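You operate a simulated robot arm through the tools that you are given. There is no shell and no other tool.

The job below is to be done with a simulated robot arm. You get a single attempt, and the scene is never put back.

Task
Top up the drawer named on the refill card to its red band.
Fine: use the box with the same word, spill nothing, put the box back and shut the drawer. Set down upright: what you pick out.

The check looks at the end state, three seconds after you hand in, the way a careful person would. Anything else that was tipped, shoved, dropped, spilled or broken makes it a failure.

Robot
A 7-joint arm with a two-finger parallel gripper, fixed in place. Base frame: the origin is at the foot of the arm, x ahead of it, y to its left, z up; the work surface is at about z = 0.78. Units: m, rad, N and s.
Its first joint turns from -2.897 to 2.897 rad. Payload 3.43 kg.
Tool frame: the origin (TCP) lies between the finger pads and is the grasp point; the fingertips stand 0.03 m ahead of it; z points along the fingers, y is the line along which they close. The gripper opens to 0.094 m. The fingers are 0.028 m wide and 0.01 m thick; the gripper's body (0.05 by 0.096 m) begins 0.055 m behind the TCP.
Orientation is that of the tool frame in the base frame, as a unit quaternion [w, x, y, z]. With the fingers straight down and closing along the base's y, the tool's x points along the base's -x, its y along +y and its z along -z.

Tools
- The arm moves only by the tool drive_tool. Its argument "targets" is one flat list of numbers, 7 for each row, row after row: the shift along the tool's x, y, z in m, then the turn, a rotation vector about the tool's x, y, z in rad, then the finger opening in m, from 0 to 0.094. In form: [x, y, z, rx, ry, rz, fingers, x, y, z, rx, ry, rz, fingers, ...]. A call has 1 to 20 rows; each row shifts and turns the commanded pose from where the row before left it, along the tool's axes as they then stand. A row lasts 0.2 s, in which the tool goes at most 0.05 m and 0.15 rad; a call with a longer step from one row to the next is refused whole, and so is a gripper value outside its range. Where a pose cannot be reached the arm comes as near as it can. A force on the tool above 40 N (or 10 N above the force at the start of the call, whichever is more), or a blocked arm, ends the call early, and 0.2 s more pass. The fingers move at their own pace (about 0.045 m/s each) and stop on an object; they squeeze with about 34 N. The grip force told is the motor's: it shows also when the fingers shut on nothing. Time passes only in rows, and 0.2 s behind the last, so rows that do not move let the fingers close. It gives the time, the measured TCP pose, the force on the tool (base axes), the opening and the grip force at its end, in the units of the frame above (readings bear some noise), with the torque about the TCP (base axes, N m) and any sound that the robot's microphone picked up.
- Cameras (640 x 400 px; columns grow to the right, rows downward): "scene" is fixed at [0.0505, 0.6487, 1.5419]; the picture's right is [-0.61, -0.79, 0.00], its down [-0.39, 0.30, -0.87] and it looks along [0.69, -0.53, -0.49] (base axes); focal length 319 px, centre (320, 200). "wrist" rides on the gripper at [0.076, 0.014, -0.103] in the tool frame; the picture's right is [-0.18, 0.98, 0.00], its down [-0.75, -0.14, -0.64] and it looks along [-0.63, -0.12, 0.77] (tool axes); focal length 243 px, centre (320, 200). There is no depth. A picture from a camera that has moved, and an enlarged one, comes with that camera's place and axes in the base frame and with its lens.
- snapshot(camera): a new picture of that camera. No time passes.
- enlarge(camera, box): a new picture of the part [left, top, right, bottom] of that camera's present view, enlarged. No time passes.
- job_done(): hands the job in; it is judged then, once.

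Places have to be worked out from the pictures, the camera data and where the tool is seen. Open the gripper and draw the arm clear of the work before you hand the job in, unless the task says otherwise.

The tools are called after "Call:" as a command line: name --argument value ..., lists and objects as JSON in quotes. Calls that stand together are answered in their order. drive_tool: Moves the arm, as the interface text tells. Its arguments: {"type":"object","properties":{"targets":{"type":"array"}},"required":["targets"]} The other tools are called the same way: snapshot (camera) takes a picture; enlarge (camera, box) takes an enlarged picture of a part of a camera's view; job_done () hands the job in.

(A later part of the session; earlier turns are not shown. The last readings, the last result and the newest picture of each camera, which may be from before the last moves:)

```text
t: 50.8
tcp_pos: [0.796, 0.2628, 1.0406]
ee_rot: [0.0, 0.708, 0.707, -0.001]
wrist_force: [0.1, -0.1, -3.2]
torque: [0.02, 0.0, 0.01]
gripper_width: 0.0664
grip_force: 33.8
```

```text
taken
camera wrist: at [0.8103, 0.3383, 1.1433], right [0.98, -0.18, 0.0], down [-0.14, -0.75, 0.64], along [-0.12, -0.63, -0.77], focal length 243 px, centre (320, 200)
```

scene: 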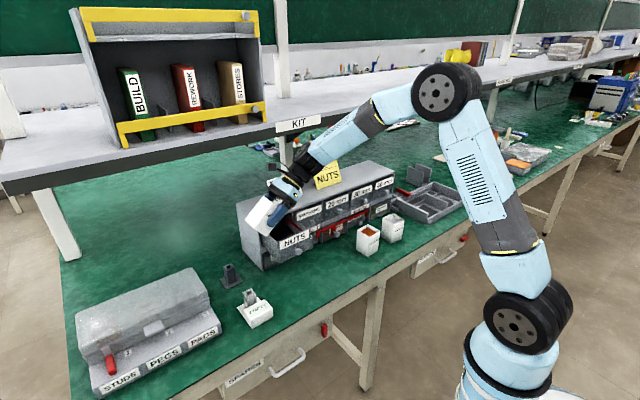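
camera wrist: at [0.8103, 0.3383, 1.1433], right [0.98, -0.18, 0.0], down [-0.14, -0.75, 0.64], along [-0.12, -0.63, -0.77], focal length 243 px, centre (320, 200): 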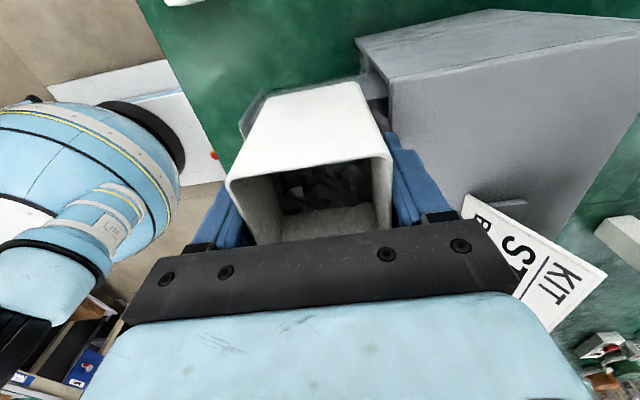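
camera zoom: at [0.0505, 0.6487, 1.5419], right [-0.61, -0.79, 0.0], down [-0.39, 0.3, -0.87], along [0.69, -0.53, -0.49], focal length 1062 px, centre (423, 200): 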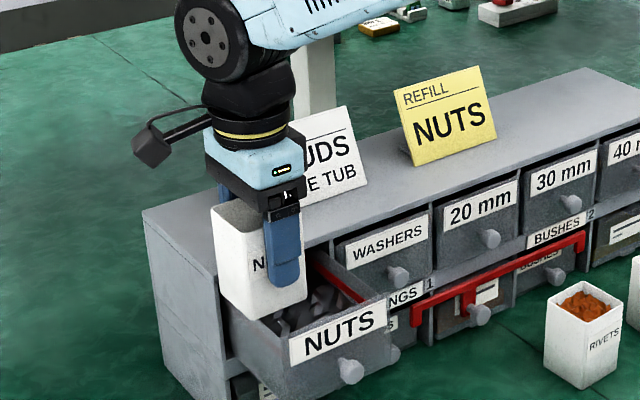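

Upright again with contents left in the box. I raise it and slide it aside toward the robot's right to free the view of the drawer.

Call:
drive_tool --targets '[0, 0, -0.02, 0, 0, 0, 0.04, 0, 0, -0.02, 0, 0, 0, 0.04, -0.025, -0.0135, 0, 0, 0, 0, 0.04, -0.03, -0.0135, 0, 0, 0, 0, 0.04, -0.03, -0.0135, 0, 0, 0, 0, 0.04, -0.03, -0.0135, 0, 0, 0, 0, 0.04, -0.03, -0.0135, 0, 0, 0, 0, 0.04, -0.03, -0.0135, 0, 0, 0, 0, 0.04, -0.03, -0.0135, 0, 0, 0, 0, 0.04, -0.02, 0, 0, 0, 0, 0, 0.04]'

Call:
enlarge --camera "scene" --box '[255, 208, 319, 248]'

Call:
snapshot --camera "wrist"

Call:
enlarge --camera "scene" --box '[284, 212, 316, 236]'

```text
t: 53.0
tcp_pos: [0.701, 0.038, 1.082]
ee_rot: [-0.001, 0.707, 0.708, -0.001]
wrist_force: [-0.4, 0.7, -2.3]
torque: [0.0, -0.01, 0.02]
gripper_width: 0.0662
grip_force: 34.2
```

```text
10.00 times, centred on (287, 228) of scene
camera zoom: at [0.0505, 0.6487, 1.5419], right [-0.61, -0.79, 0.0], down [-0.39, 0.3, -0.87], along [0.69, -0.53, -0.49], focal length 3186 px, centre (650, -80)
```

zoom: 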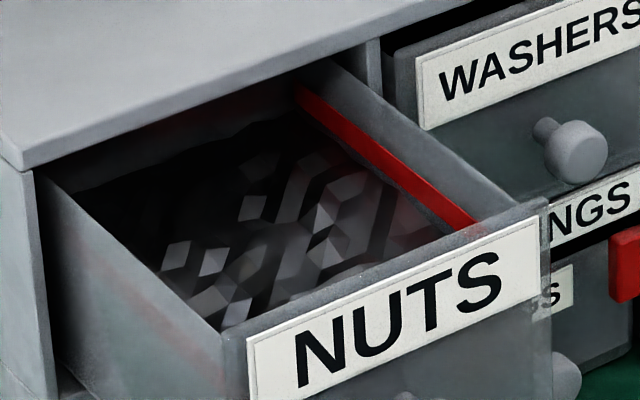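

```text
taken
camera wrist: at [0.7156, 0.113, 1.1843], right [0.98, -0.18, 0.0], down [-0.14, -0.75, 0.64], along [-0.12, -0.63, -0.77], focal length 243 px, centre (320, 200)
```

wrist: 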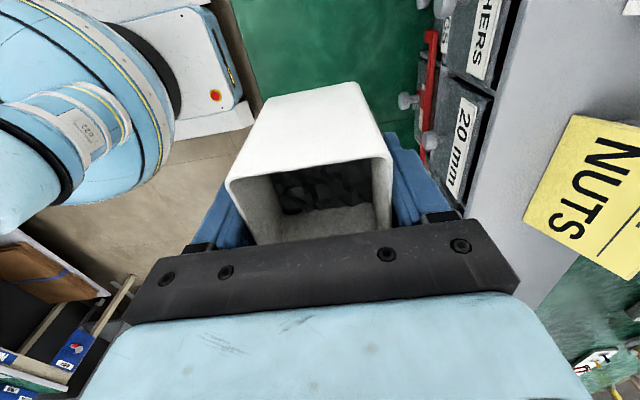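

```text
16.00 times, centred on (300, 224) of scene
camera zoom: at [0.0505, 0.6487, 1.5419], right [-0.61, -0.79, 0.0], down [-0.39, 0.3, -0.87], along [0.69, -0.53, -0.49], focal length 5097 px, centre (640, -184)
```

zoom: 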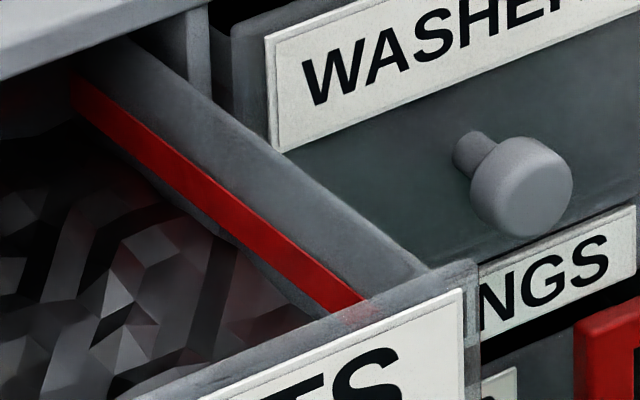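

The level sits about 3 mm under the band's lower edge, so a little more is needed to be properly in the band. The box still has enough. I go back over the drawer the same way.

Call:
drive_tool --targets '[0.02, 0, 0, 0, 0, 0, 0.04, 0.03, 0.0135, 0, 0, 0, 0, 0.04, 0.03, 0.0135, 0, 0, 0, 0, 0.04, 0.03, 0.0135, 0, 0, 0, 0, 0.04, 0.03, 0.0135, 0, 0, 0, 0, 0.04, 0.03, 0.0135, 0, 0, 0, 0, 0.04, 0.03, 0.0135, 0, 0, 0, 0, 0.04, 0.025, 0.0135, 0, 0, 0, 0, 0.04, 0, 0, 0.02, 0, 0, 0, 0.04, 0, 0, 0.02, 0, 0, 0, 0.04]'

Call:
drive_tool --targets '[0, 0, 0, 0, 0.1215, 0, 0.04, 0, 0, 0, 0, 0.1215, 0, 0.04, 0, 0, 0, 0, 0.1215, 0, 0.04, 0, 0, 0, 0, 0.1215, 0, 0.04, 0, 0, 0, 0, 0.1215, 0, 0.04, 0, 0, 0, 0, 0.1215, 0, 0.04, 0, 0, 0, 0, 0.1215, 0, 0.04, 0, 0, 0, 0, 0.1215, 0, 0.04, 0, 0, 0, 0, 0.1215, 0, 0.04, 0, 0, 0, 0, 0.1215, 0, 0.04, 0, 0, 0, 0, 0, 0, 0.04]'

Call:
enlarge --camera "scene" --box '[284, 212, 316, 236]'

Call:
enlarge --camera "scene" --box '[260, 200, 324, 250]'

```text
t: 55.2
tcp_pos: [0.7955, 0.2624, 1.0415]
ee_rot: [-0.001, 0.706, 0.708, 0.0]
wrist_force: [-0.8, -0.7, -2.6]
torque: [-0.01, -0.02, 0.0]
gripper_width: 0.0664
grip_force: 34.1
```

```text
t: 57.6
tcp_pos: [0.7968, 0.2616, 1.0403]
ee_rot: [-0.405, 0.58, 0.58, 0.404]
wrist_force: [0.0, 0.9, -2.0]
torque: [-0.05, -0.01, 0.0]
gripper_width: 0.0662
grip_force: 33.2
```

```text
16.00 times, centred on (300, 224) of scene
camera zoom: at [0.0505, 0.6487, 1.5419], right [-0.61, -0.79, 0.0], down [-0.39, 0.3, -0.87], along [0.69, -0.53, -0.49], focal length 5097 px, centre (640, -184)
```

zoom: 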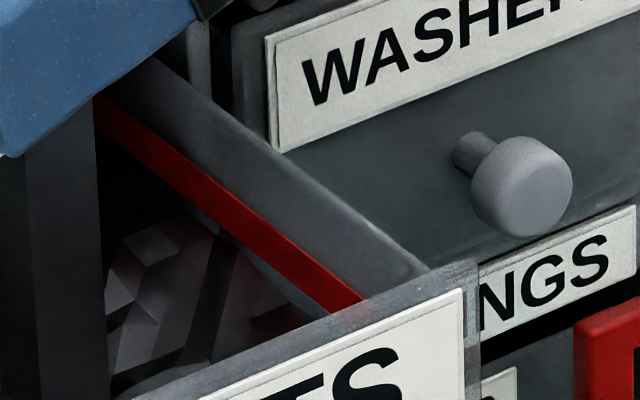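

```text
8.00 times, centred on (292, 225) of scene
camera zoom: at [0.0505, 0.6487, 1.5419], right [-0.61, -0.79, 0.0], down [-0.39, 0.3, -0.87], along [0.69, -0.53, -0.49], focal length 2548 px, centre (544, 0)
```

zoom: 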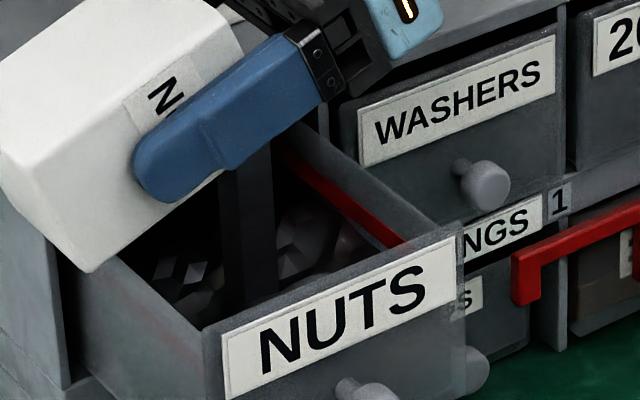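

The stream runs again. I hold for about 2 s and check against the band.

Call:
drive_tool --targets '[0, 0, 0, 0, 0, 0, 0.04, 0, 0, 0, 0, 0, 0, 0.04, 0, 0, 0, 0, 0, 0, 0.04, 0, 0, 0, 0, 0, 0, 0.04, 0, 0, 0, 0, 0, 0, 0.04, 0, 0, 0, 0, 0, 0, 0.04, 0, 0, 0, 0, 0, 0, 0.04, 0, 0, 0, 0, 0, 0, 0.04]'

Call:
enlarge --camera "scene" --box '[284, 212, 316, 236]'

Call:
enlarge --camera "wrist" --box '[200, 70, 440, 260]'

```text
t: 59.4
tcp_pos: [0.7956, 0.2635, 1.0408]
ee_rot: [-0.405, 0.58, 0.581, 0.402]
wrist_force: [0.4, -1.4, -3.0]
torque: [-0.06, 0.0, -0.01]
gripper_width: 0.0666
grip_force: 33.7
```

```text
16.00 times, centred on (300, 224) of scene
camera zoom: at [0.0505, 0.6487, 1.5419], right [-0.61, -0.79, 0.0], down [-0.39, 0.3, -0.87], along [0.69, -0.53, -0.49], focal length 5097 px, centre (640, -184)
```

zoom: 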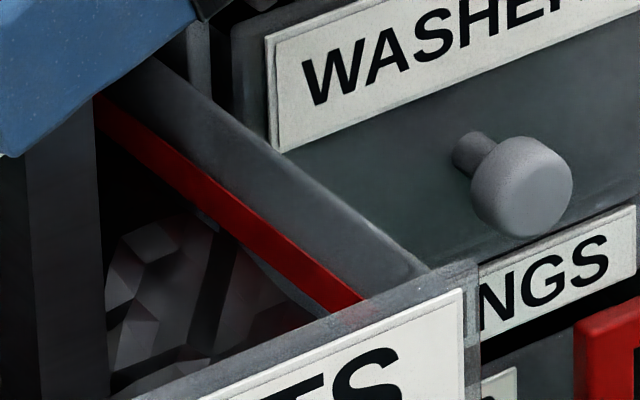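

```text
2.11 times, centred on (320, 165) of wrist
camera zoom: at [0.8105, 0.1928, 1.1479], right [0.98, -0.06, -0.17], down [-0.14, -0.86, -0.48], along [-0.12, 0.5, -0.86], focal length 511 px, centre (320, 274)
```

zoom: 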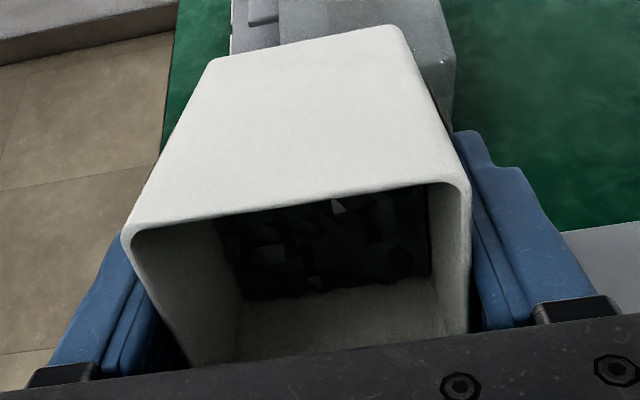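

Barely reaching the band's lower edge; the flow is slow now. I hold for another 2 s.

Call:
drive_tool --targets '[0, 0, 0, 0, 0, 0, 0.04, 0, 0, 0, 0, 0, 0, 0.04, 0, 0, 0, 0, 0, 0, 0.04, 0, 0, 0, 0, 0, 0, 0.04, 0, 0, 0, 0, 0, 0, 0.04, 0, 0, 0, 0, 0, 0, 0.04, 0, 0, 0, 0, 0, 0, 0.04, 0, 0, 0, 0, 0, 0, 0.04, 0, 0, 0, 0, 0, 0, 0.04, 0, 0, 0, 0, 0, 0, 0.04]'

Call:
enlarge --camera "scene" --box '[284, 212, 316, 236]'

Call:
enlarge --camera "scene" --box '[260, 200, 324, 250]'

```text
t: 61.6
tcp_pos: [0.7972, 0.2619, 1.0403]
ee_rot: [-0.405, 0.58, 0.581, 0.403]
wrist_force: [-0.4, 0.7, -2.6]
torque: [-0.05, 0.02, 0.05]
gripper_width: 0.0664
grip_force: 34.2
```

```text
16.00 times, centred on (300, 224) of scene
camera zoom: at [0.0505, 0.6487, 1.5419], right [-0.61, -0.79, 0.0], down [-0.39, 0.3, -0.87], along [0.69, -0.53, -0.49], focal length 5097 px, centre (640, -184)
```

zoom: 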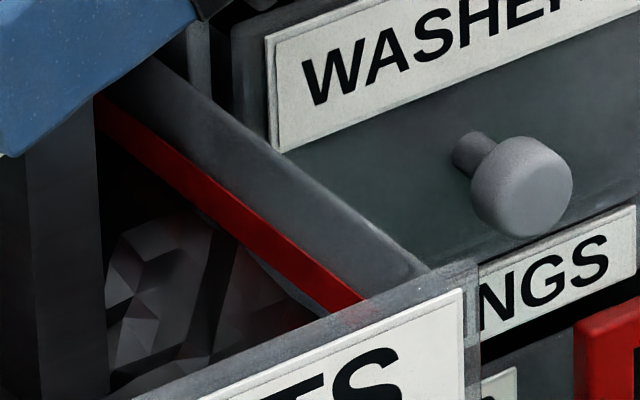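

```text
8.00 times, centred on (292, 225) of scene
camera zoom: at [0.0505, 0.6487, 1.5419], right [-0.61, -0.79, 0.0], down [-0.39, 0.3, -0.87], along [0.69, -0.53, -0.49], focal length 2548 px, centre (544, 0)
```

zoom: 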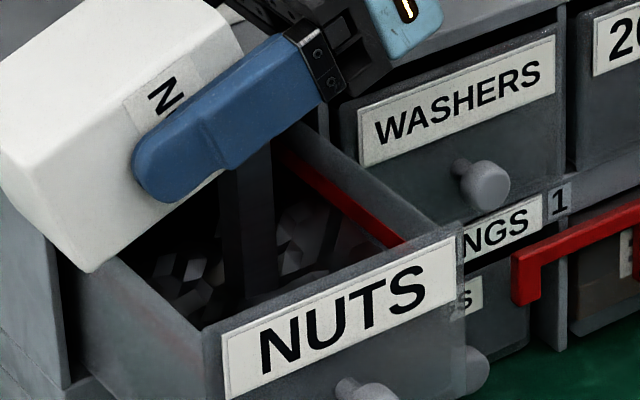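

Nuts now touch the lower edge of the band at the wall. I aim for mid-band, so I hold another 2 s.

Call:
drive_tool --targets '[0, 0, 0, 0, 0, 0, 0.04, 0, 0, 0, 0, 0, 0, 0.04, 0, 0, 0, 0, 0, 0, 0.04, 0, 0, 0, 0, 0, 0, 0.04, 0, 0, 0, 0, 0, 0, 0.04, 0, 0, 0, 0, 0, 0, 0.04, 0, 0, 0, 0, 0, 0, 0.04, 0, 0, 0, 0, 0, 0, 0.04, 0, 0, 0, 0, 0, 0, 0.04, 0, 0, 0, 0, 0, 0, 0.04]'

Call:
enlarge --camera "scene" --box '[284, 212, 316, 236]'

Call:
enlarge --camera "wrist" --box '[200, 70, 440, 260]'

```text
t: 63.8
tcp_pos: [0.7951, 0.2625, 1.0409]
ee_rot: [-0.405, 0.58, 0.581, 0.402]
wrist_force: [-0.5, 0.8, -2.7]
torque: [-0.03, -0.02, 0.01]
gripper_width: 0.0662
grip_force: 34.2
```

```text
16.00 times, centred on (300, 224) of scene
camera zoom: at [0.0505, 0.6487, 1.5419], right [-0.61, -0.79, 0.0], down [-0.39, 0.3, -0.87], along [0.69, -0.53, -0.49], focal length 5097 px, centre (640, -184)
```

zoom: 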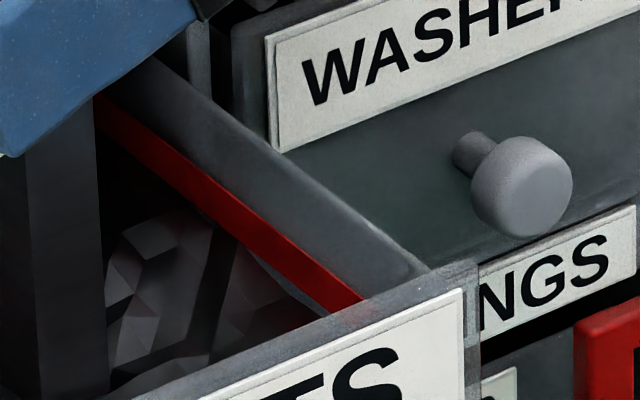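

```text
2.11 times, centred on (320, 165) of wrist
camera zoom: at [0.8105, 0.1928, 1.1479], right [0.98, -0.06, -0.17], down [-0.14, -0.86, -0.48], along [-0.12, 0.5, -0.86], focal length 511 px, centre (320, 274)
```

zoom: 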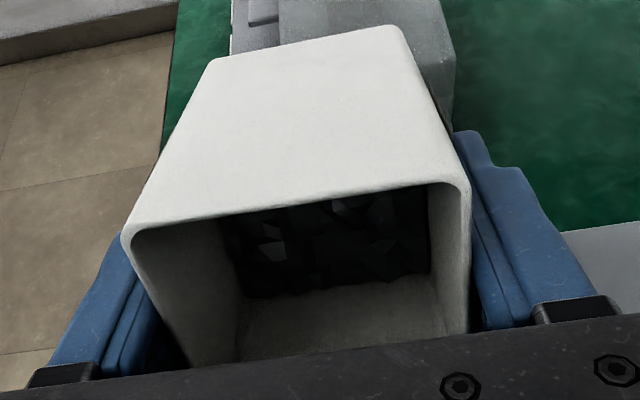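

Rate has dropped to well under 1 mm/s. I tilt 5° more and hold briefly.

Call:
drive_tool --targets '[-0.0006, 0, -0.0015, 0, 0.045, 0, 0.04, -0.0006, 0, -0.0015, 0, 0.045, 0, 0.04, 0, 0, 0, 0, 0, 0, 0.04, 0, 0, 0, 0, 0, 0, 0.04, 0, 0, 0, 0, 0, 0, 0.04, 0, 0, 0, 0, 0, 0, 0.04]'

Call:
enlarge --camera "scene" --box '[284, 212, 316, 236]'

Call:
enlarge --camera "scene" --box '[260, 200, 324, 250]'

```text
t: 65.2
tcp_pos: [0.7954, 0.2594, 1.0408]
ee_rot: [-0.43, 0.562, 0.562, 0.429]
wrist_force: [-0.2, 0.2, -2.7]
torque: [0.01, 0.02, 0.02]
gripper_width: 0.0662
grip_force: 33.6
```

```text
16.00 times, centred on (300, 224) of scene
camera zoom: at [0.0505, 0.6487, 1.5419], right [-0.61, -0.79, 0.0], down [-0.39, 0.3, -0.87], along [0.69, -0.53, -0.49], focal length 5097 px, centre (640, -184)
```

zoom: 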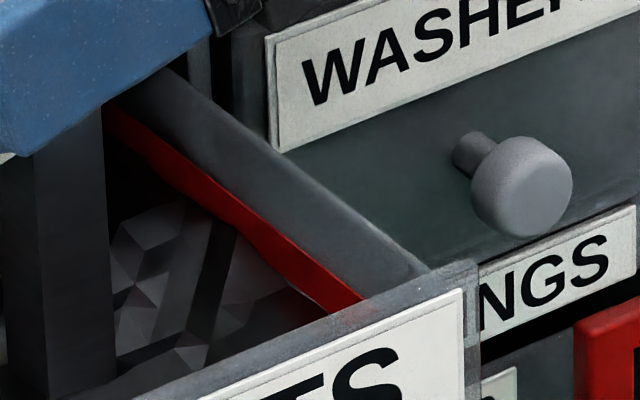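

```text
8.00 times, centred on (292, 225) of scene
camera zoom: at [0.0505, 0.6487, 1.5419], right [-0.61, -0.79, 0.0], down [-0.39, 0.3, -0.87], along [0.69, -0.53, -0.49], focal length 2548 px, centre (544, 0)
```

zoom: 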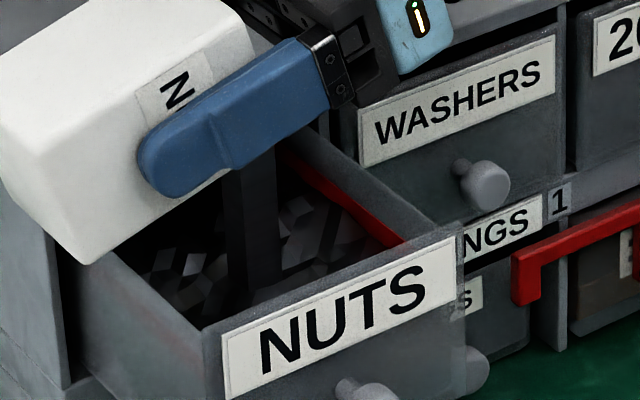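

The nuts are now cutting into the lower part of the red band. I hold about 0.8 s more.

Call:
drive_tool --targets '[0, 0, 0, 0, 0, 0, 0.04, 0, 0, 0, 0, 0, 0, 0.04, 0, 0, 0, 0, 0, 0, 0.04]'

Call:
enlarge --camera "scene" --box '[284, 212, 316, 236]'

Call:
enlarge --camera "wrist" --box '[200, 70, 440, 260]'

```text
t: 66.0
tcp_pos: [0.7945, 0.2586, 1.0409]
ee_rot: [-0.43, 0.562, 0.562, 0.428]
wrist_force: [-0.2, 0.4, -3.0]
torque: [-0.05, -0.01, 0.01]
gripper_width: 0.0662
grip_force: 34.3
```

```text
16.00 times, centred on (300, 224) of scene
camera zoom: at [0.0505, 0.6487, 1.5419], right [-0.61, -0.79, 0.0], down [-0.39, 0.3, -0.87], along [0.69, -0.53, -0.49], focal length 5097 px, centre (640, -184)
```

zoom: 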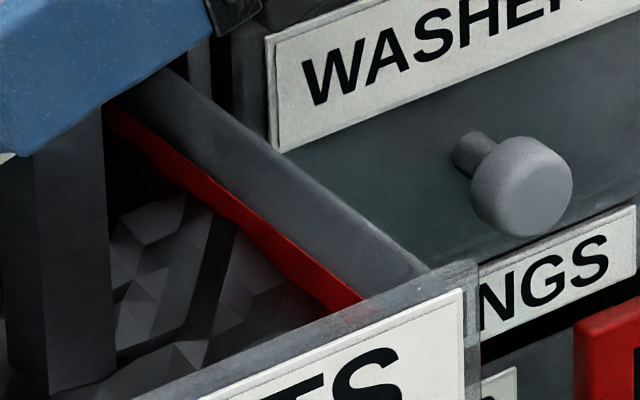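

```text
2.11 times, centred on (320, 165) of wrist
camera zoom: at [0.8104, 0.1802, 1.141], right [0.98, -0.05, -0.18], down [-0.14, -0.82, -0.56], along [-0.12, 0.57, -0.81], focal length 511 px, centre (320, 274)
```

zoom: 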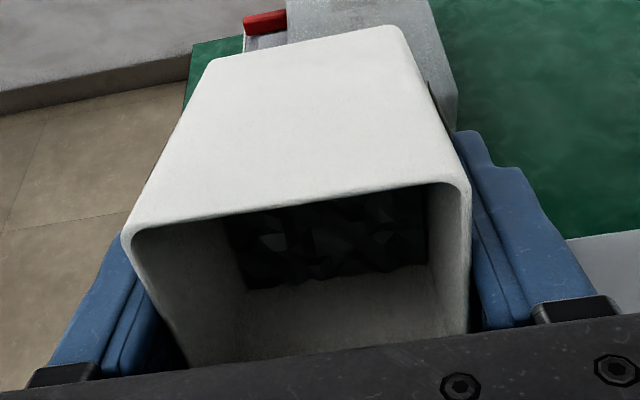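

The visible part of the band is down to roughly 60%, so the level is within it. I tilt the box back upright and inspect.

Call:
drive_tool --targets '[0, 0, 0, 0, -0.14, 0, 0.04, 0, 0, 0, 0, -0.14, 0, 0.04, 0, 0, 0, 0, -0.14, 0, 0.04, 0, 0, 0, 0, -0.14, 0, 0.04, 0, 0, 0, 0, -0.14, 0, 0.04, 0, 0, 0, 0, -0.14, 0, 0.04, 0, 0, 0, 0, -0.12, 0, 0.04, 0, 0, 0, 0, -0.12, 0, 0.04, 0, 0, 0, 0, -0.12, 0, 0.04, 0, 0, 0, 0, -0.105, 0, 0.04, 0, 0, 0, 0, 0, 0, 0.04, 0, 0, -0.02, 0, 0, 0, 0.04, 0, 0, -0.02, 0, 0, 0, 0.04]'

Call:
drive_tool --targets '[-0.02, -0.0135, 0, 0, 0, 0, 0.04, -0.03, -0.0135, 0, 0, 0, 0, 0.04, -0.03, -0.0135, 0, 0, 0, 0, 0.04, -0.03, -0.0135, 0, 0, 0, 0, 0.04, -0.03, -0.0135, 0, 0, 0, 0, 0.04, -0.03, -0.0135, 0, 0, 0, 0, 0.04, -0.03, -0.0135, 0, 0, 0, 0, 0.04, -0.02, 0, 0, 0, 0, 0, 0.04]'

Call:
enlarge --camera "scene" --box '[255, 208, 319, 248]'

Call:
enlarge --camera "scene" --box '[284, 212, 316, 236]'

Call:
snapshot --camera "wrist"

```text
t: 68.8
tcp_pos: [0.7961, 0.2593, 1.0805]
ee_rot: [-0.001, 0.706, 0.708, -0.001]
wrist_force: [-0.9, 0.0, -3.1]
torque: [-0.01, 0.03, -0.01]
gripper_width: 0.066
grip_force: 33.9
```

```text
t: 70.6
tcp_pos: [0.6997, 0.0399, 1.0817]
ee_rot: [-0.001, 0.706, 0.708, -0.001]
wrist_force: [0.3, 0.0, -2.7]
torque: [-0.03, -0.01, -0.02]
gripper_width: 0.0664
grip_force: 34.3
```

```text
10.00 times, centred on (287, 228) of scene
camera zoom: at [0.0505, 0.6487, 1.5419], right [-0.61, -0.79, 0.0], down [-0.39, 0.3, -0.87], along [0.69, -0.53, -0.49], focal length 3186 px, centre (650, -80)
```

zoom: 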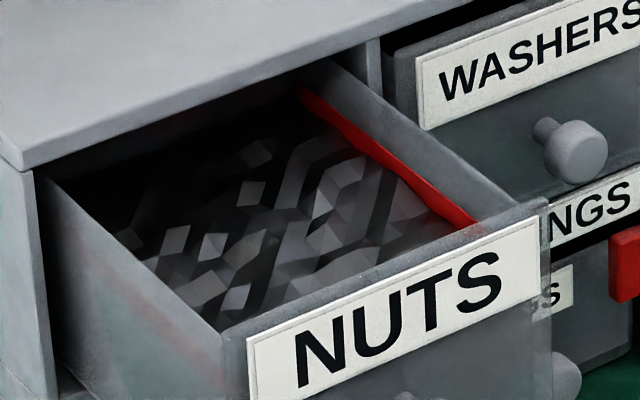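

```text
16.00 times, centred on (300, 224) of scene
camera zoom: at [0.0505, 0.6487, 1.5419], right [-0.61, -0.79, 0.0], down [-0.39, 0.3, -0.87], along [0.69, -0.53, -0.49], focal length 5097 px, centre (640, -184)
```

zoom: 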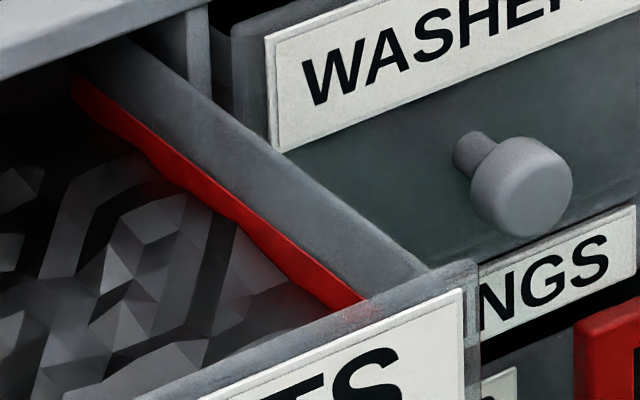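

```text
taken
camera wrist: at [0.7155, 0.1148, 1.1833], right [0.98, -0.18, 0.0], down [-0.14, -0.75, 0.64], along [-0.12, -0.63, -0.77], focal length 243 px, centre (320, 200)
```

wrist: 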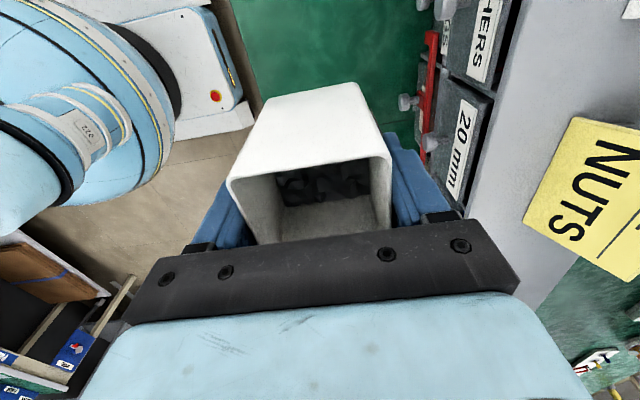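

The nuts now lie in the red band along the wall. I zoom in much further to judge how far into the band they are.

Call:
enlarge --camera "scene" --box '[286, 215, 302, 227]'

Call:
enlarge --camera "scene" --box '[293, 221, 309, 233]'

Call:
enlarge --camera "scene" --box '[255, 208, 295, 238]'

```text
16.00 times, centred on (294, 221) of scene
camera zoom: at [0.0505, 0.6487, 1.5419], right [-0.61, -0.79, 0.0], down [-0.39, 0.3, -0.87], along [0.69, -0.53, -0.49], focal length 5097 px, centre (736, -136)
```

zoom: 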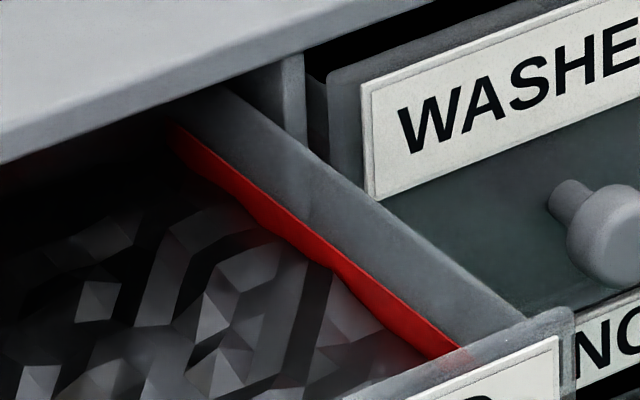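

```text
16.00 times, centred on (301, 227) of scene
camera zoom: at [0.0505, 0.6487, 1.5419], right [-0.61, -0.79, 0.0], down [-0.39, 0.3, -0.87], along [0.69, -0.53, -0.49], focal length 5097 px, centre (624, -232)
```

zoom: 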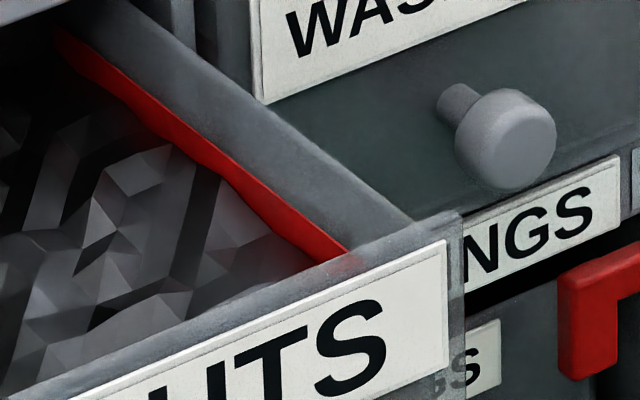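

```text
13.33 times, centred on (275, 223) of scene
camera zoom: at [0.0505, 0.6487, 1.5419], right [-0.61, -0.79, 0.0], down [-0.39, 0.3, -0.87], along [0.69, -0.53, -0.49], focal length 4248 px, centre (920, -107)
```

zoom: 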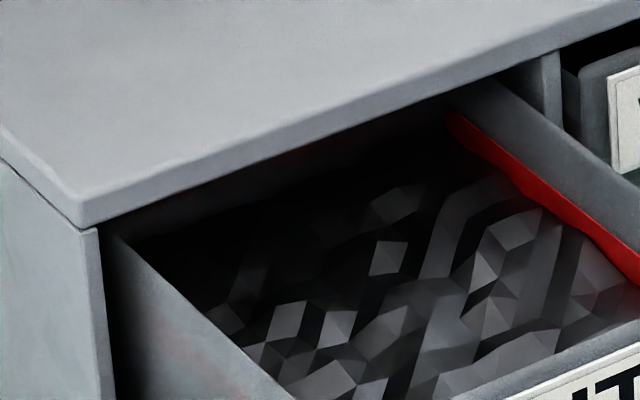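

By my measure the surface is only about 2 mm (a quarter) into the roughly 8 mm band. I'll add a small extra pour to sit nearer its middle, returning the same way.

Call:
drive_tool --targets '[0.02, 0, 0, 0, 0, 0, 0.04, 0.03, 0.0135, 0, 0, 0, 0, 0.04, 0.03, 0.0135, 0, 0, 0, 0, 0.04, 0.03, 0.0135, 0, 0, 0, 0, 0.04, 0.03, 0.0135, 0, 0, 0, 0, 0.04, 0.03, 0.0135, 0, 0, 0, 0, 0.04, 0.03, 0.0135, 0, 0, 0, 0, 0.04, 0.02, 0.0135, 0, 0, 0, 0, 0.04, 0, 0, 0.02, 0, 0, 0, 0.04, 0, 0, 0.02, 0, 0, 0, 0.04]'

Call:
drive_tool --targets '[0, 0, 0, 0, 0.1305, 0, 0.04, 0, 0, 0, 0, 0.1305, 0, 0.04, 0, 0, 0, 0, 0.1305, 0, 0.04, 0, 0, 0, 0, 0.1305, 0, 0.04, 0, 0, 0, 0, 0.1305, 0, 0.04, 0, 0, 0, 0, 0.1305, 0, 0.04, 0, 0, 0, 0, 0.1305, 0, 0.04, 0, 0, 0, 0, 0.1305, 0, 0.04, 0, 0, 0, 0, 0.1305, 0, 0.04, 0, 0, 0, 0, 0.1305, 0, 0.04]'

Call:
enlarge --camera "scene" --box '[284, 212, 316, 236]'

Call:
enlarge --camera "scene" --box '[260, 200, 324, 250]'

```text
t: 72.8
tcp_pos: [0.7966, 0.2593, 1.0414]
ee_rot: [0.0, 0.707, 0.708, 0.0]
wrist_force: [-0.5, -0.4, -2.6]
torque: [0.01, 0.01, -0.02]
gripper_width: 0.0661
grip_force: 34.2
```

```text
t: 75.0
tcp_pos: [0.795, 0.2592, 1.0412]
ee_rot: [-0.43, 0.561, 0.562, 0.429]
wrist_force: [0.1, 0.7, -2.1]
torque: [-0.05, -0.03, -0.03]
gripper_width: 0.066
grip_force: 33.6
```

```text
16.00 times, centred on (300, 224) of scene
camera zoom: at [0.0505, 0.6487, 1.5419], right [-0.61, -0.79, 0.0], down [-0.39, 0.3, -0.87], along [0.69, -0.53, -0.49], focal length 5097 px, centre (640, -184)
```

zoom: 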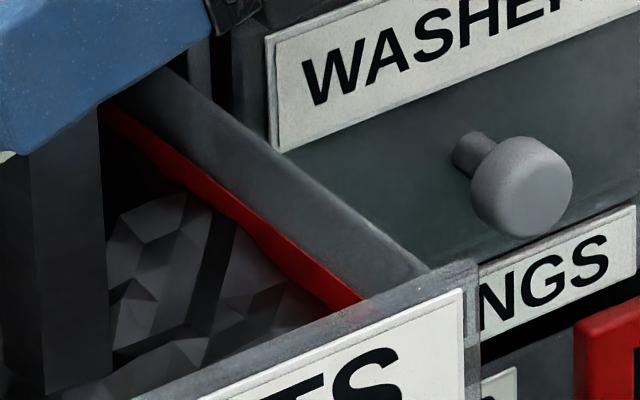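

```text
8.00 times, centred on (292, 225) of scene
camera zoom: at [0.0505, 0.6487, 1.5419], right [-0.61, -0.79, 0.0], down [-0.39, 0.3, -0.87], along [0.69, -0.53, -0.49], focal length 2548 px, centre (544, 0)
```

zoom: 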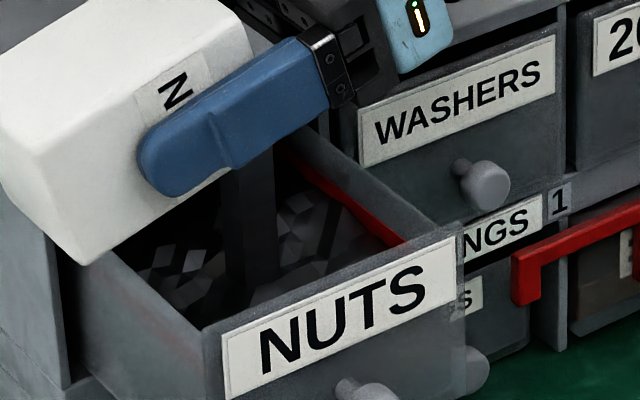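

The stream runs and the band is still partly visible. I hold about 1 s, then check.

Call:
drive_tool --targets '[0, 0, 0, 0, 0, 0, 0.04, 0, 0, 0, 0, 0, 0, 0.04, 0, 0, 0, 0, 0, 0, 0.04, 0, 0, 0, 0, 0, 0, 0.04]'

Call:
enlarge --camera "scene" --box '[284, 212, 316, 236]'

Call:
enlarge --camera "wrist" --box '[200, 70, 440, 260]'

```text
t: 76.0
tcp_pos: [0.795, 0.2604, 1.0408]
ee_rot: [-0.43, 0.562, 0.561, 0.429]
wrist_force: [0.4, 0.7, -2.8]
torque: [-0.03, 0.02, -0.01]
gripper_width: 0.0664
grip_force: 34.2
```

```text
16.00 times, centred on (300, 224) of scene
camera zoom: at [0.0505, 0.6487, 1.5419], right [-0.61, -0.79, 0.0], down [-0.39, 0.3, -0.87], along [0.69, -0.53, -0.49], focal length 5097 px, centre (640, -184)
```

zoom: 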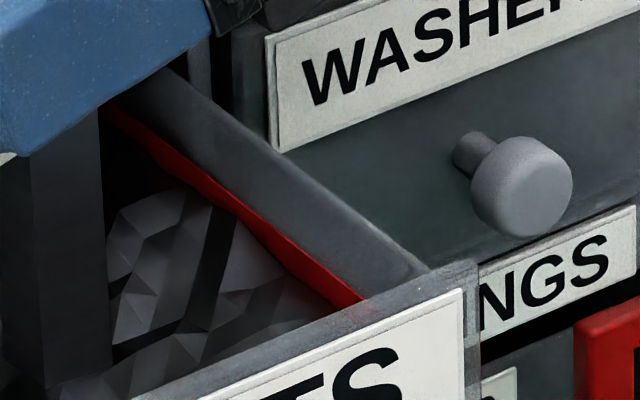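

```text
2.11 times, centred on (320, 165) of wrist
camera zoom: at [0.8104, 0.1802, 1.141], right [0.98, -0.05, -0.18], down [-0.14, -0.82, -0.56], along [-0.12, 0.57, -0.81], focal length 511 px, centre (320, 274)
```

zoom: 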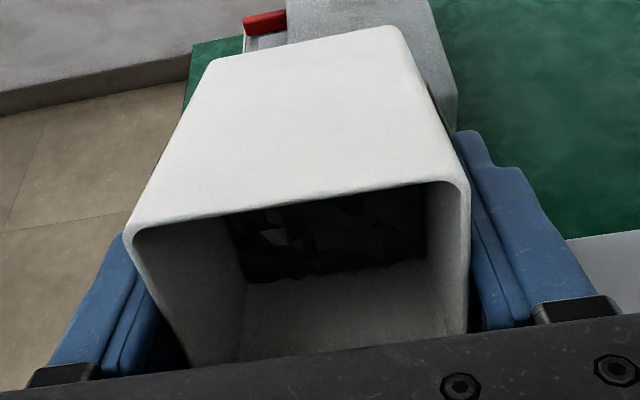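

The nuts now cover about half of the band. I tilt upright now and move aside to inspect again.

Call:
drive_tool --targets '[0, 0, 0, 0, -0.145, 0, 0.04, 0, 0, 0, 0, -0.145, 0, 0.04, 0, 0, 0, 0, -0.14, 0, 0.04, 0, 0, 0, 0, -0.14, 0, 0.04, 0, 0, 0, 0, -0.14, 0, 0.04, 0, 0, 0, 0, -0.14, 0, 0.04, 0, 0, 0, 0, -0.12, 0, 0.04, 0, 0, 0, 0, -0.12, 0, 0.04, 0, 0, 0, 0, -0.11, 0, 0.04, 0, 0, 0, 0, -0.105, 0, 0.04, 0, 0, 0, 0, 0, 0, 0.04, 0, 0, -0.02, 0, 0, 0, 0.04, 0, 0, -0.02, 0, 0, 0, 0.04]'

Call:
drive_tool --targets '[-0.02, -0.0135, 0, 0, 0, 0, 0.04, -0.03, -0.0135, 0, 0, 0, 0, 0.04, -0.03, -0.0135, 0, 0, 0, 0, 0.04, -0.03, -0.0135, 0, 0, 0, 0, 0.04, -0.03, -0.0135, 0, 0, 0, 0, 0.04, -0.03, -0.0135, 0, 0, 0, 0, 0.04, -0.03, -0.0135, 0, 0, 0, 0, 0.04, -0.02, 0, 0, 0, 0, 0, 0.04]'

Call:
enlarge --camera "scene" --box '[255, 208, 319, 248]'

Call:
enlarge --camera "scene" --box '[284, 212, 316, 236]'

Call:
snapshot --camera "scene"

```text
t: 78.8
tcp_pos: [0.7953, 0.2589, 1.0811]
ee_rot: [0.0, 0.707, 0.707, 0.0]
wrist_force: [0.6, 0.3, -3.3]
torque: [0.0, -0.04, 0.0]
gripper_width: 0.0663
grip_force: 33.9
```

```text
t: 80.6
tcp_pos: [0.7013, 0.0378, 1.0812]
ee_rot: [0.0, 0.706, 0.708, -0.001]
wrist_force: [0.5, 0.7, -3.0]
torque: [-0.03, 0.01, 0.0]
gripper_width: 0.0661
grip_force: 33.9
```

```text
10.00 times, centred on (287, 228) of scene
camera zoom: at [0.0505, 0.6487, 1.5419], right [-0.61, -0.79, 0.0], down [-0.39, 0.3, -0.87], along [0.69, -0.53, -0.49], focal length 3186 px, centre (650, -80)
```

zoom: 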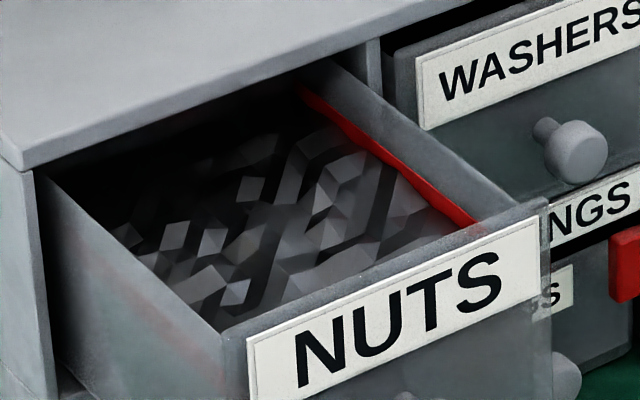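

```text
16.00 times, centred on (300, 224) of scene
camera zoom: at [0.0505, 0.6487, 1.5419], right [-0.61, -0.79, 0.0], down [-0.39, 0.3, -0.87], along [0.69, -0.53, -0.49], focal length 5097 px, centre (640, -184)
```

zoom: 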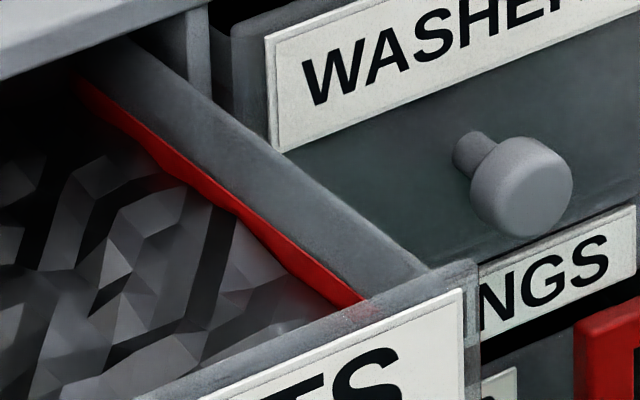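

```text
taken
```

scene: 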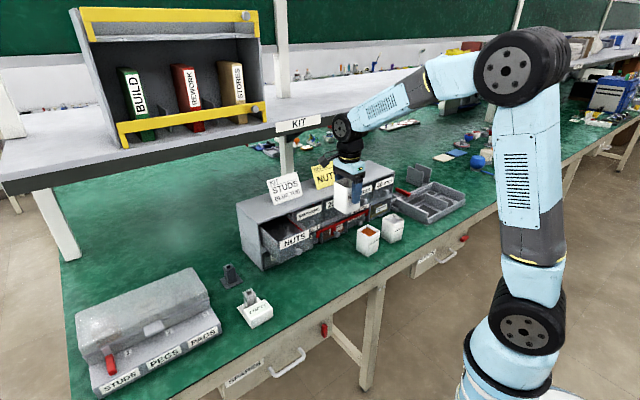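

The level sits about mid-band across the wall. Done pouring. I carry the box back to over its original place.

Call:
drive_tool --targets '[-0.015, -0.0006, 0, 0, 0, 0, 0.04, -0.0305, -0.0006, 0, 0, 0, 0, 0.04, -0.0305, -0.0006, 0, 0, 0, 0, 0.04, -0.0305, -0.0006, 0, 0, 0, 0, 0.04, -0.0305, -0.0006, 0, 0, 0, 0, 0.04, -0.0305, -0.0006, 0, 0, 0, 0, 0.04, -0.0305, -0.0006, 0, 0, 0, 0, 0.04, -0.0305, -0.0006, 0, 0, 0, 0, 0.04, -0.0305, -0.0006, 0, 0, 0, 0, 0.04, -0.0305, -0.0006, 0, 0, 0, 0, 0.04, -0.0305, -0.0006, 0, 0, 0, 0, 0.04, -0.0305, -0.0006, 0, 0, 0, 0, 0.04, -0.0305, -0.0006, 0, 0, 0, 0, 0.04, -0.017, 0, 0, 0, 0, 0, 0.04, 0, 0, 0, 0, 0, 0, 0.04]'

Call:
snapshot --camera "wrist"

Call:
enlarge --camera "scene" --box '[350, 130, 478, 240]'

```text
t: 83.8
tcp_pos: [0.6929, -0.3593, 1.0824]
ee_rot: [0.0, 0.706, 0.708, 0.0]
wrist_force: [0.0, 0.0, -3.6]
torque: [-0.01, 0.02, 0.01]
gripper_width: 0.066
grip_force: 33.9
```

```text
taken
camera wrist: at [0.7085, -0.2831, 1.1842], right [0.98, -0.18, 0.0], down [-0.14, -0.75, 0.64], along [-0.12, -0.63, -0.77], focal length 243 px, centre (320, 200)
```

wrist: 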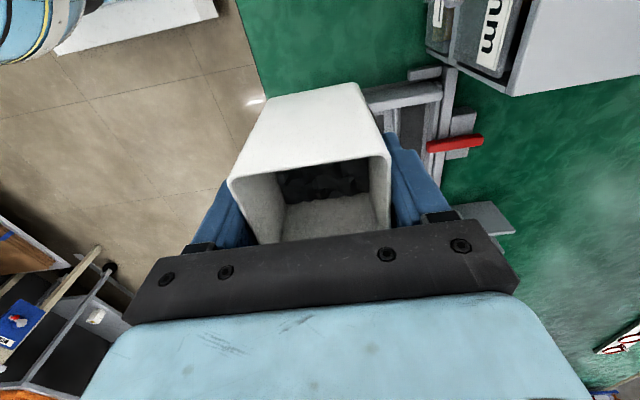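

```text
3.64 times, centred on (414, 185) of scene
camera zoom: at [0.0505, 0.6487, 1.5419], right [-0.61, -0.79, 0.0], down [-0.39, 0.3, -0.87], along [0.69, -0.53, -0.49], focal length 1158 px, centre (-22, 254)
```

zoom: 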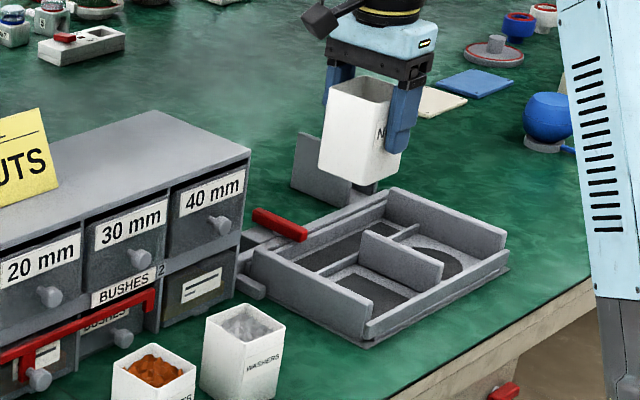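

I'm over the original spot (0.693, -0.359). I lower the box, slowing near the table.

Call:
drive_tool --targets '[0, 0, 0.02, 0, 0, 0, 0.04, 0, 0, 0.035, 0, 0, 0, 0.04, 0, 0, 0.035, 0, 0, 0, 0.04, 0, 0, 0.035, 0, 0, 0, 0.04, 0, 0, 0.035, 0, 0, 0, 0.04, 0, 0, 0.03, 0, 0, 0, 0.04, 0, 0, 0.02, 0, 0, 0, 0.04, 0, 0, 0.015, 0, 0, 0, 0.04, 0, 0, 0.008, 0, 0, 0, 0.04, 0, 0, 0.004, 0, 0, 0, 0.04, 0, 0, 0, 0, 0, 0, 0.04]'

Call:
enlarge --camera "scene" --box '[370, 170, 466, 240]'

Call:
snapshot --camera "wrist"

```text
t: 86.2
tcp_pos: [0.6945, -0.3593, 0.8438]
ee_rot: [0.0, 0.707, 0.707, 0.0]
wrist_force: [0.7, 0.0, -2.1]
torque: [0.05, -0.04, -0.04]
gripper_width: 0.0661
grip_force: 34.1
```

```text
5.71 times, centred on (418, 205) of scene
camera zoom: at [0.0505, 0.6487, 1.5419], right [-0.61, -0.79, 0.0], down [-0.39, 0.3, -0.87], along [0.69, -0.53, -0.49], focal length 1820 px, centre (-240, 171)
```

zoom: 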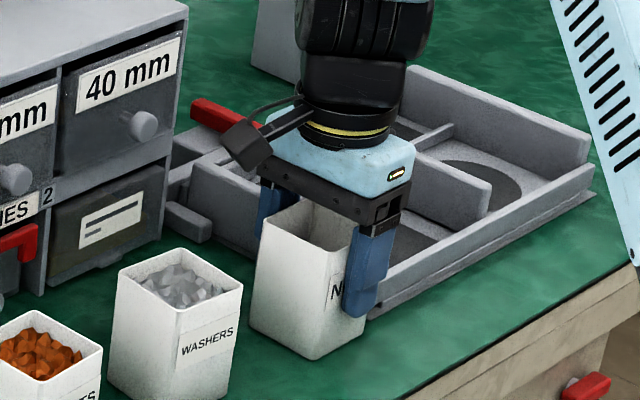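

```text
taken
camera wrist: at [0.7084, -0.283, 0.9463], right [0.98, -0.18, 0.0], down [-0.14, -0.75, 0.64], along [-0.12, -0.63, -0.77], focal length 243 px, centre (320, 200)
```

wrist: 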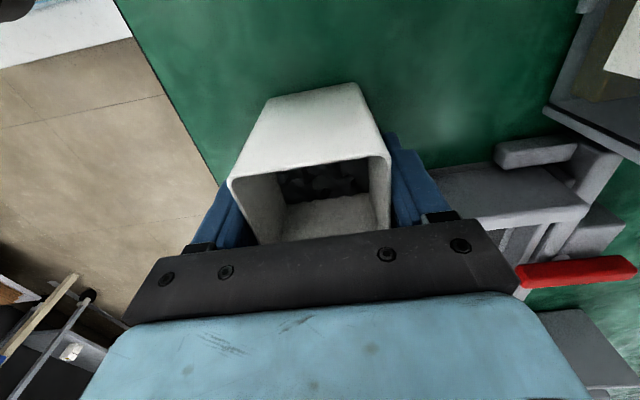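

The camera pose readout says I'm about 2.6 mm above the height where I picked it up and otherwise exactly at the same spot. I lower that last bit gently.

Call:
drive_tool --targets '[0, 0, 0.001, 0, 0, 0, 0.04, 0, 0, 0.001, 0, 0, 0, 0.04, 0, 0, 0.0005, 0, 0, 0, 0.04, 0, 0, 0, 0, 0, 0, 0.04]'

Call:
enlarge --camera "wrist" --box '[200, 70, 440, 260]'

```text
t: 87.2
tcp_pos: [0.6926, -0.359, 0.8433]
ee_rot: [0.001, 0.706, 0.708, -0.001]
wrist_force: [2.6, -1.2, 29.1]
torque: [-0.01, 0.06, -0.03]
gripper_width: 0.0663
grip_force: 33.4
```

```text
2.11 times, centred on (320, 165) of wrist
camera zoom: at [0.7079, -0.283, 0.9454], right [0.98, -0.18, 0.0], down [-0.14, -0.75, 0.64], along [-0.12, -0.63, -0.77], focal length 511 px, centre (320, 274)
```

zoom: 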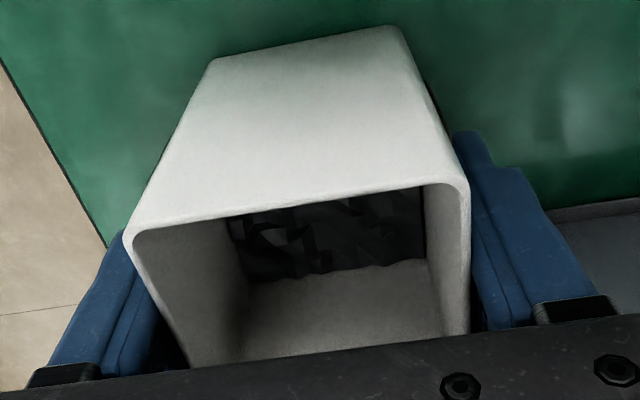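

The box is on the table (29 N of contact). I back off 1.5 mm to unload it before opening.

Call:
drive_tool --targets '[0, 0, -0.0008, 0, 0, 0, 0.04, 0, 0, -0.0007, 0, 0, 0, 0.04, 0, 0, 0, 0, 0, 0, 0.04]'

```text
t: 88.0
tcp_pos: [0.6924, -0.358, 0.8428]
ee_rot: [0.0, 0.707, 0.708, 0.0]
wrist_force: [4.0, -4.6, 13.7]
torque: [-0.67, -0.36, 0.04]
gripper_width: 0.0661
grip_force: 33.9
```

Call:
drive_tool --targets '[0, 0, -0.0006, 0, 0, 0, 0.04, 0, 0, 0, 0, 0, 0, 0.04]'

Call:
enlarge --camera "scene" --box '[370, 170, 466, 240]'

```text
t: 88.6
tcp_pos: [0.6916, -0.3587, 0.8437]
ee_rot: [-0.001, 0.707, 0.707, 0.0]
wrist_force: [-0.2, -0.8, 1.3]
torque: [-0.17, -0.07, 0.0]
gripper_width: 0.0658
grip_force: 34.1
```

```text
5.71 times, centred on (418, 205) of scene
camera zoom: at [0.0505, 0.6487, 1.5419], right [-0.61, -0.79, 0.0], down [-0.39, 0.3, -0.87], along [0.69, -0.53, -0.49], focal length 1820 px, centre (-240, 171)
```

zoom: 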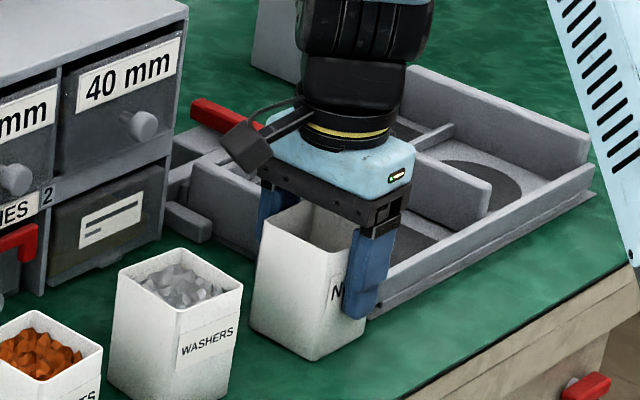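

Unloaded (1.3 N) with the box resting on the table. I open the fingers gradually.

Call:
drive_tool --targets '[0, 0, 0, 0, 0, 0, 0.07, 0, 0, 0, 0, 0, 0, 0.08, 0, 0, 0, 0, 0, 0, 0.094, 0, 0, 0, 0, 0, 0, 0.094]'

Call:
enlarge --camera "scene" --box '[370, 170, 466, 240]'

Call:
snapshot --camera "wrist"

```text
t: 89.6
tcp_pos: [0.6931, -0.3591, 0.8441]
ee_rot: [-0.001, 0.706, 0.708, -0.001]
wrist_force: [-0.1, -0.1, -0.2]
torque: [0.0, -0.03, 0.02]
gripper_width: 0.0939
grip_force: 0.1
```

```text
5.71 times, centred on (418, 205) of scene
camera zoom: at [0.0505, 0.6487, 1.5419], right [-0.61, -0.79, 0.0], down [-0.39, 0.3, -0.87], along [0.69, -0.53, -0.49], focal length 1820 px, centre (-240, 171)
```

zoom: 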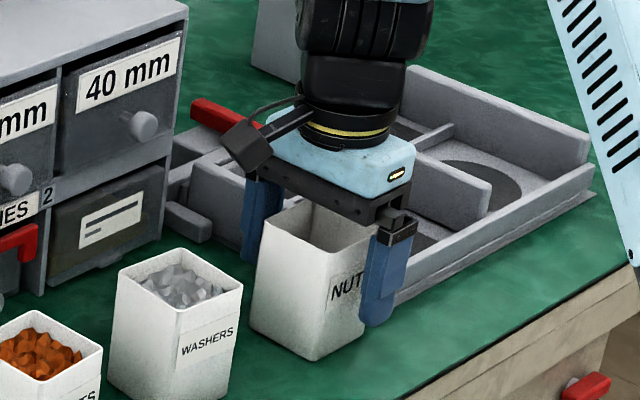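

```text
taken
camera wrist: at [0.708, -0.2828, 0.9461], right [0.98, -0.18, 0.0], down [-0.14, -0.75, 0.64], along [-0.12, -0.63, -0.77], focal length 243 px, centre (320, 200)
```

wrist: 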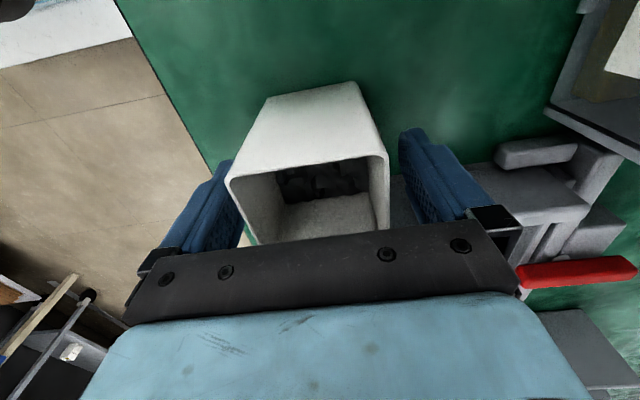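

The box stands upright on its own. I raise the hand straight up and turn the tool back by 90°.

Call:
drive_tool --targets '[0, 0, -0.015, 0, 0, 0, 0.094, 0, 0, -0.03, 0, 0, 0, 0.094, 0, 0, -0.04, 0, 0, 0, 0.094, 0, 0, -0.045, 0, 0, 0, 0.094, 0, 0, -0.045, 0, 0, 0, 0.094, 0, 0, -0.045, 0, 0, 0, 0.094, 0, 0, -0.02, 0, 0, 0, 0.094]'

Call:
drive_tool --targets '[0, 0, 0, 0, 0, -0.1428, 0.094, 0, 0, 0, 0, 0, -0.1428, 0.094, 0, 0, 0, 0, 0, -0.1428, 0.094, 0, 0, 0, 0, 0, -0.1428, 0.094, 0, 0, 0, 0, 0, -0.1428, 0.094, 0, 0, 0, 0, 0, -0.1428, 0.094, 0, 0, 0, 0, 0, -0.1428, 0.094, 0, 0, 0, 0, 0, -0.1428, 0.094, 0, 0, 0, 0, 0, -0.1428, 0.094, 0, 0, 0, 0, 0, -0.1428, 0.094, 0, 0, 0, 0, 0, -0.1428, 0.094]'

Call:
snapshot --camera "wrist"

Call:
enlarge --camera "scene" --box '[370, 180, 466, 240]'

```text
t: 91.2
tcp_pos: [0.6936, -0.3594, 1.0838]
ee_rot: [0.0, 0.707, 0.707, -0.001]
wrist_force: [-0.2, 0.1, 0.1]
torque: [0.02, 0.04, -0.05]
gripper_width: 0.0939
grip_force: 0.1
```

```text
t: 93.6
tcp_pos: [0.6936, -0.3591, 1.0838]
ee_rot: [0.0, -0.001, 1.0, 0.0]
wrist_force: [1.2, 0.1, 0.2]
torque: [0.01, -0.01, 0.02]
gripper_width: 0.0939
grip_force: 0.0
```

```text
taken
camera wrist: at [0.6181, -0.3454, 1.1861], right [0.18, 0.98, 0.0], down [0.75, -0.14, 0.64], along [0.63, -0.12, -0.77], focal length 243 px, centre (320, 200)
```

wrist: 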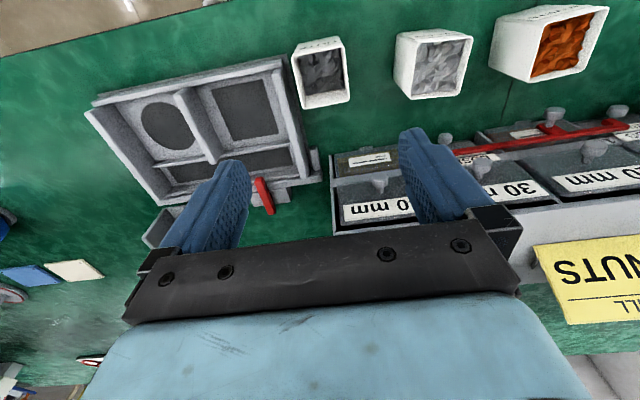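

```text
6.67 times, centred on (418, 210) of scene
camera zoom: at [0.0505, 0.6487, 1.5419], right [-0.61, -0.79, 0.0], down [-0.39, 0.3, -0.87], along [0.69, -0.53, -0.49], focal length 2124 px, centre (-333, 133)
```

zoom: 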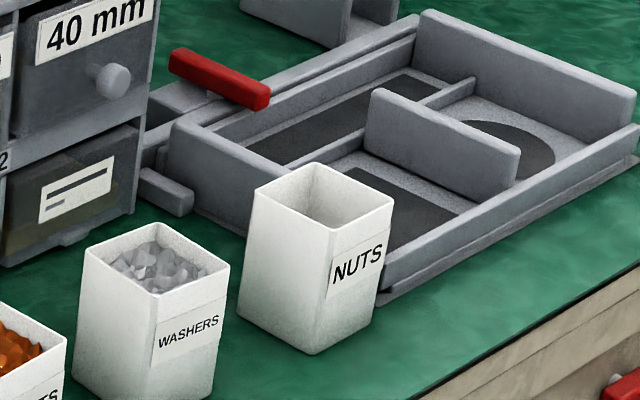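

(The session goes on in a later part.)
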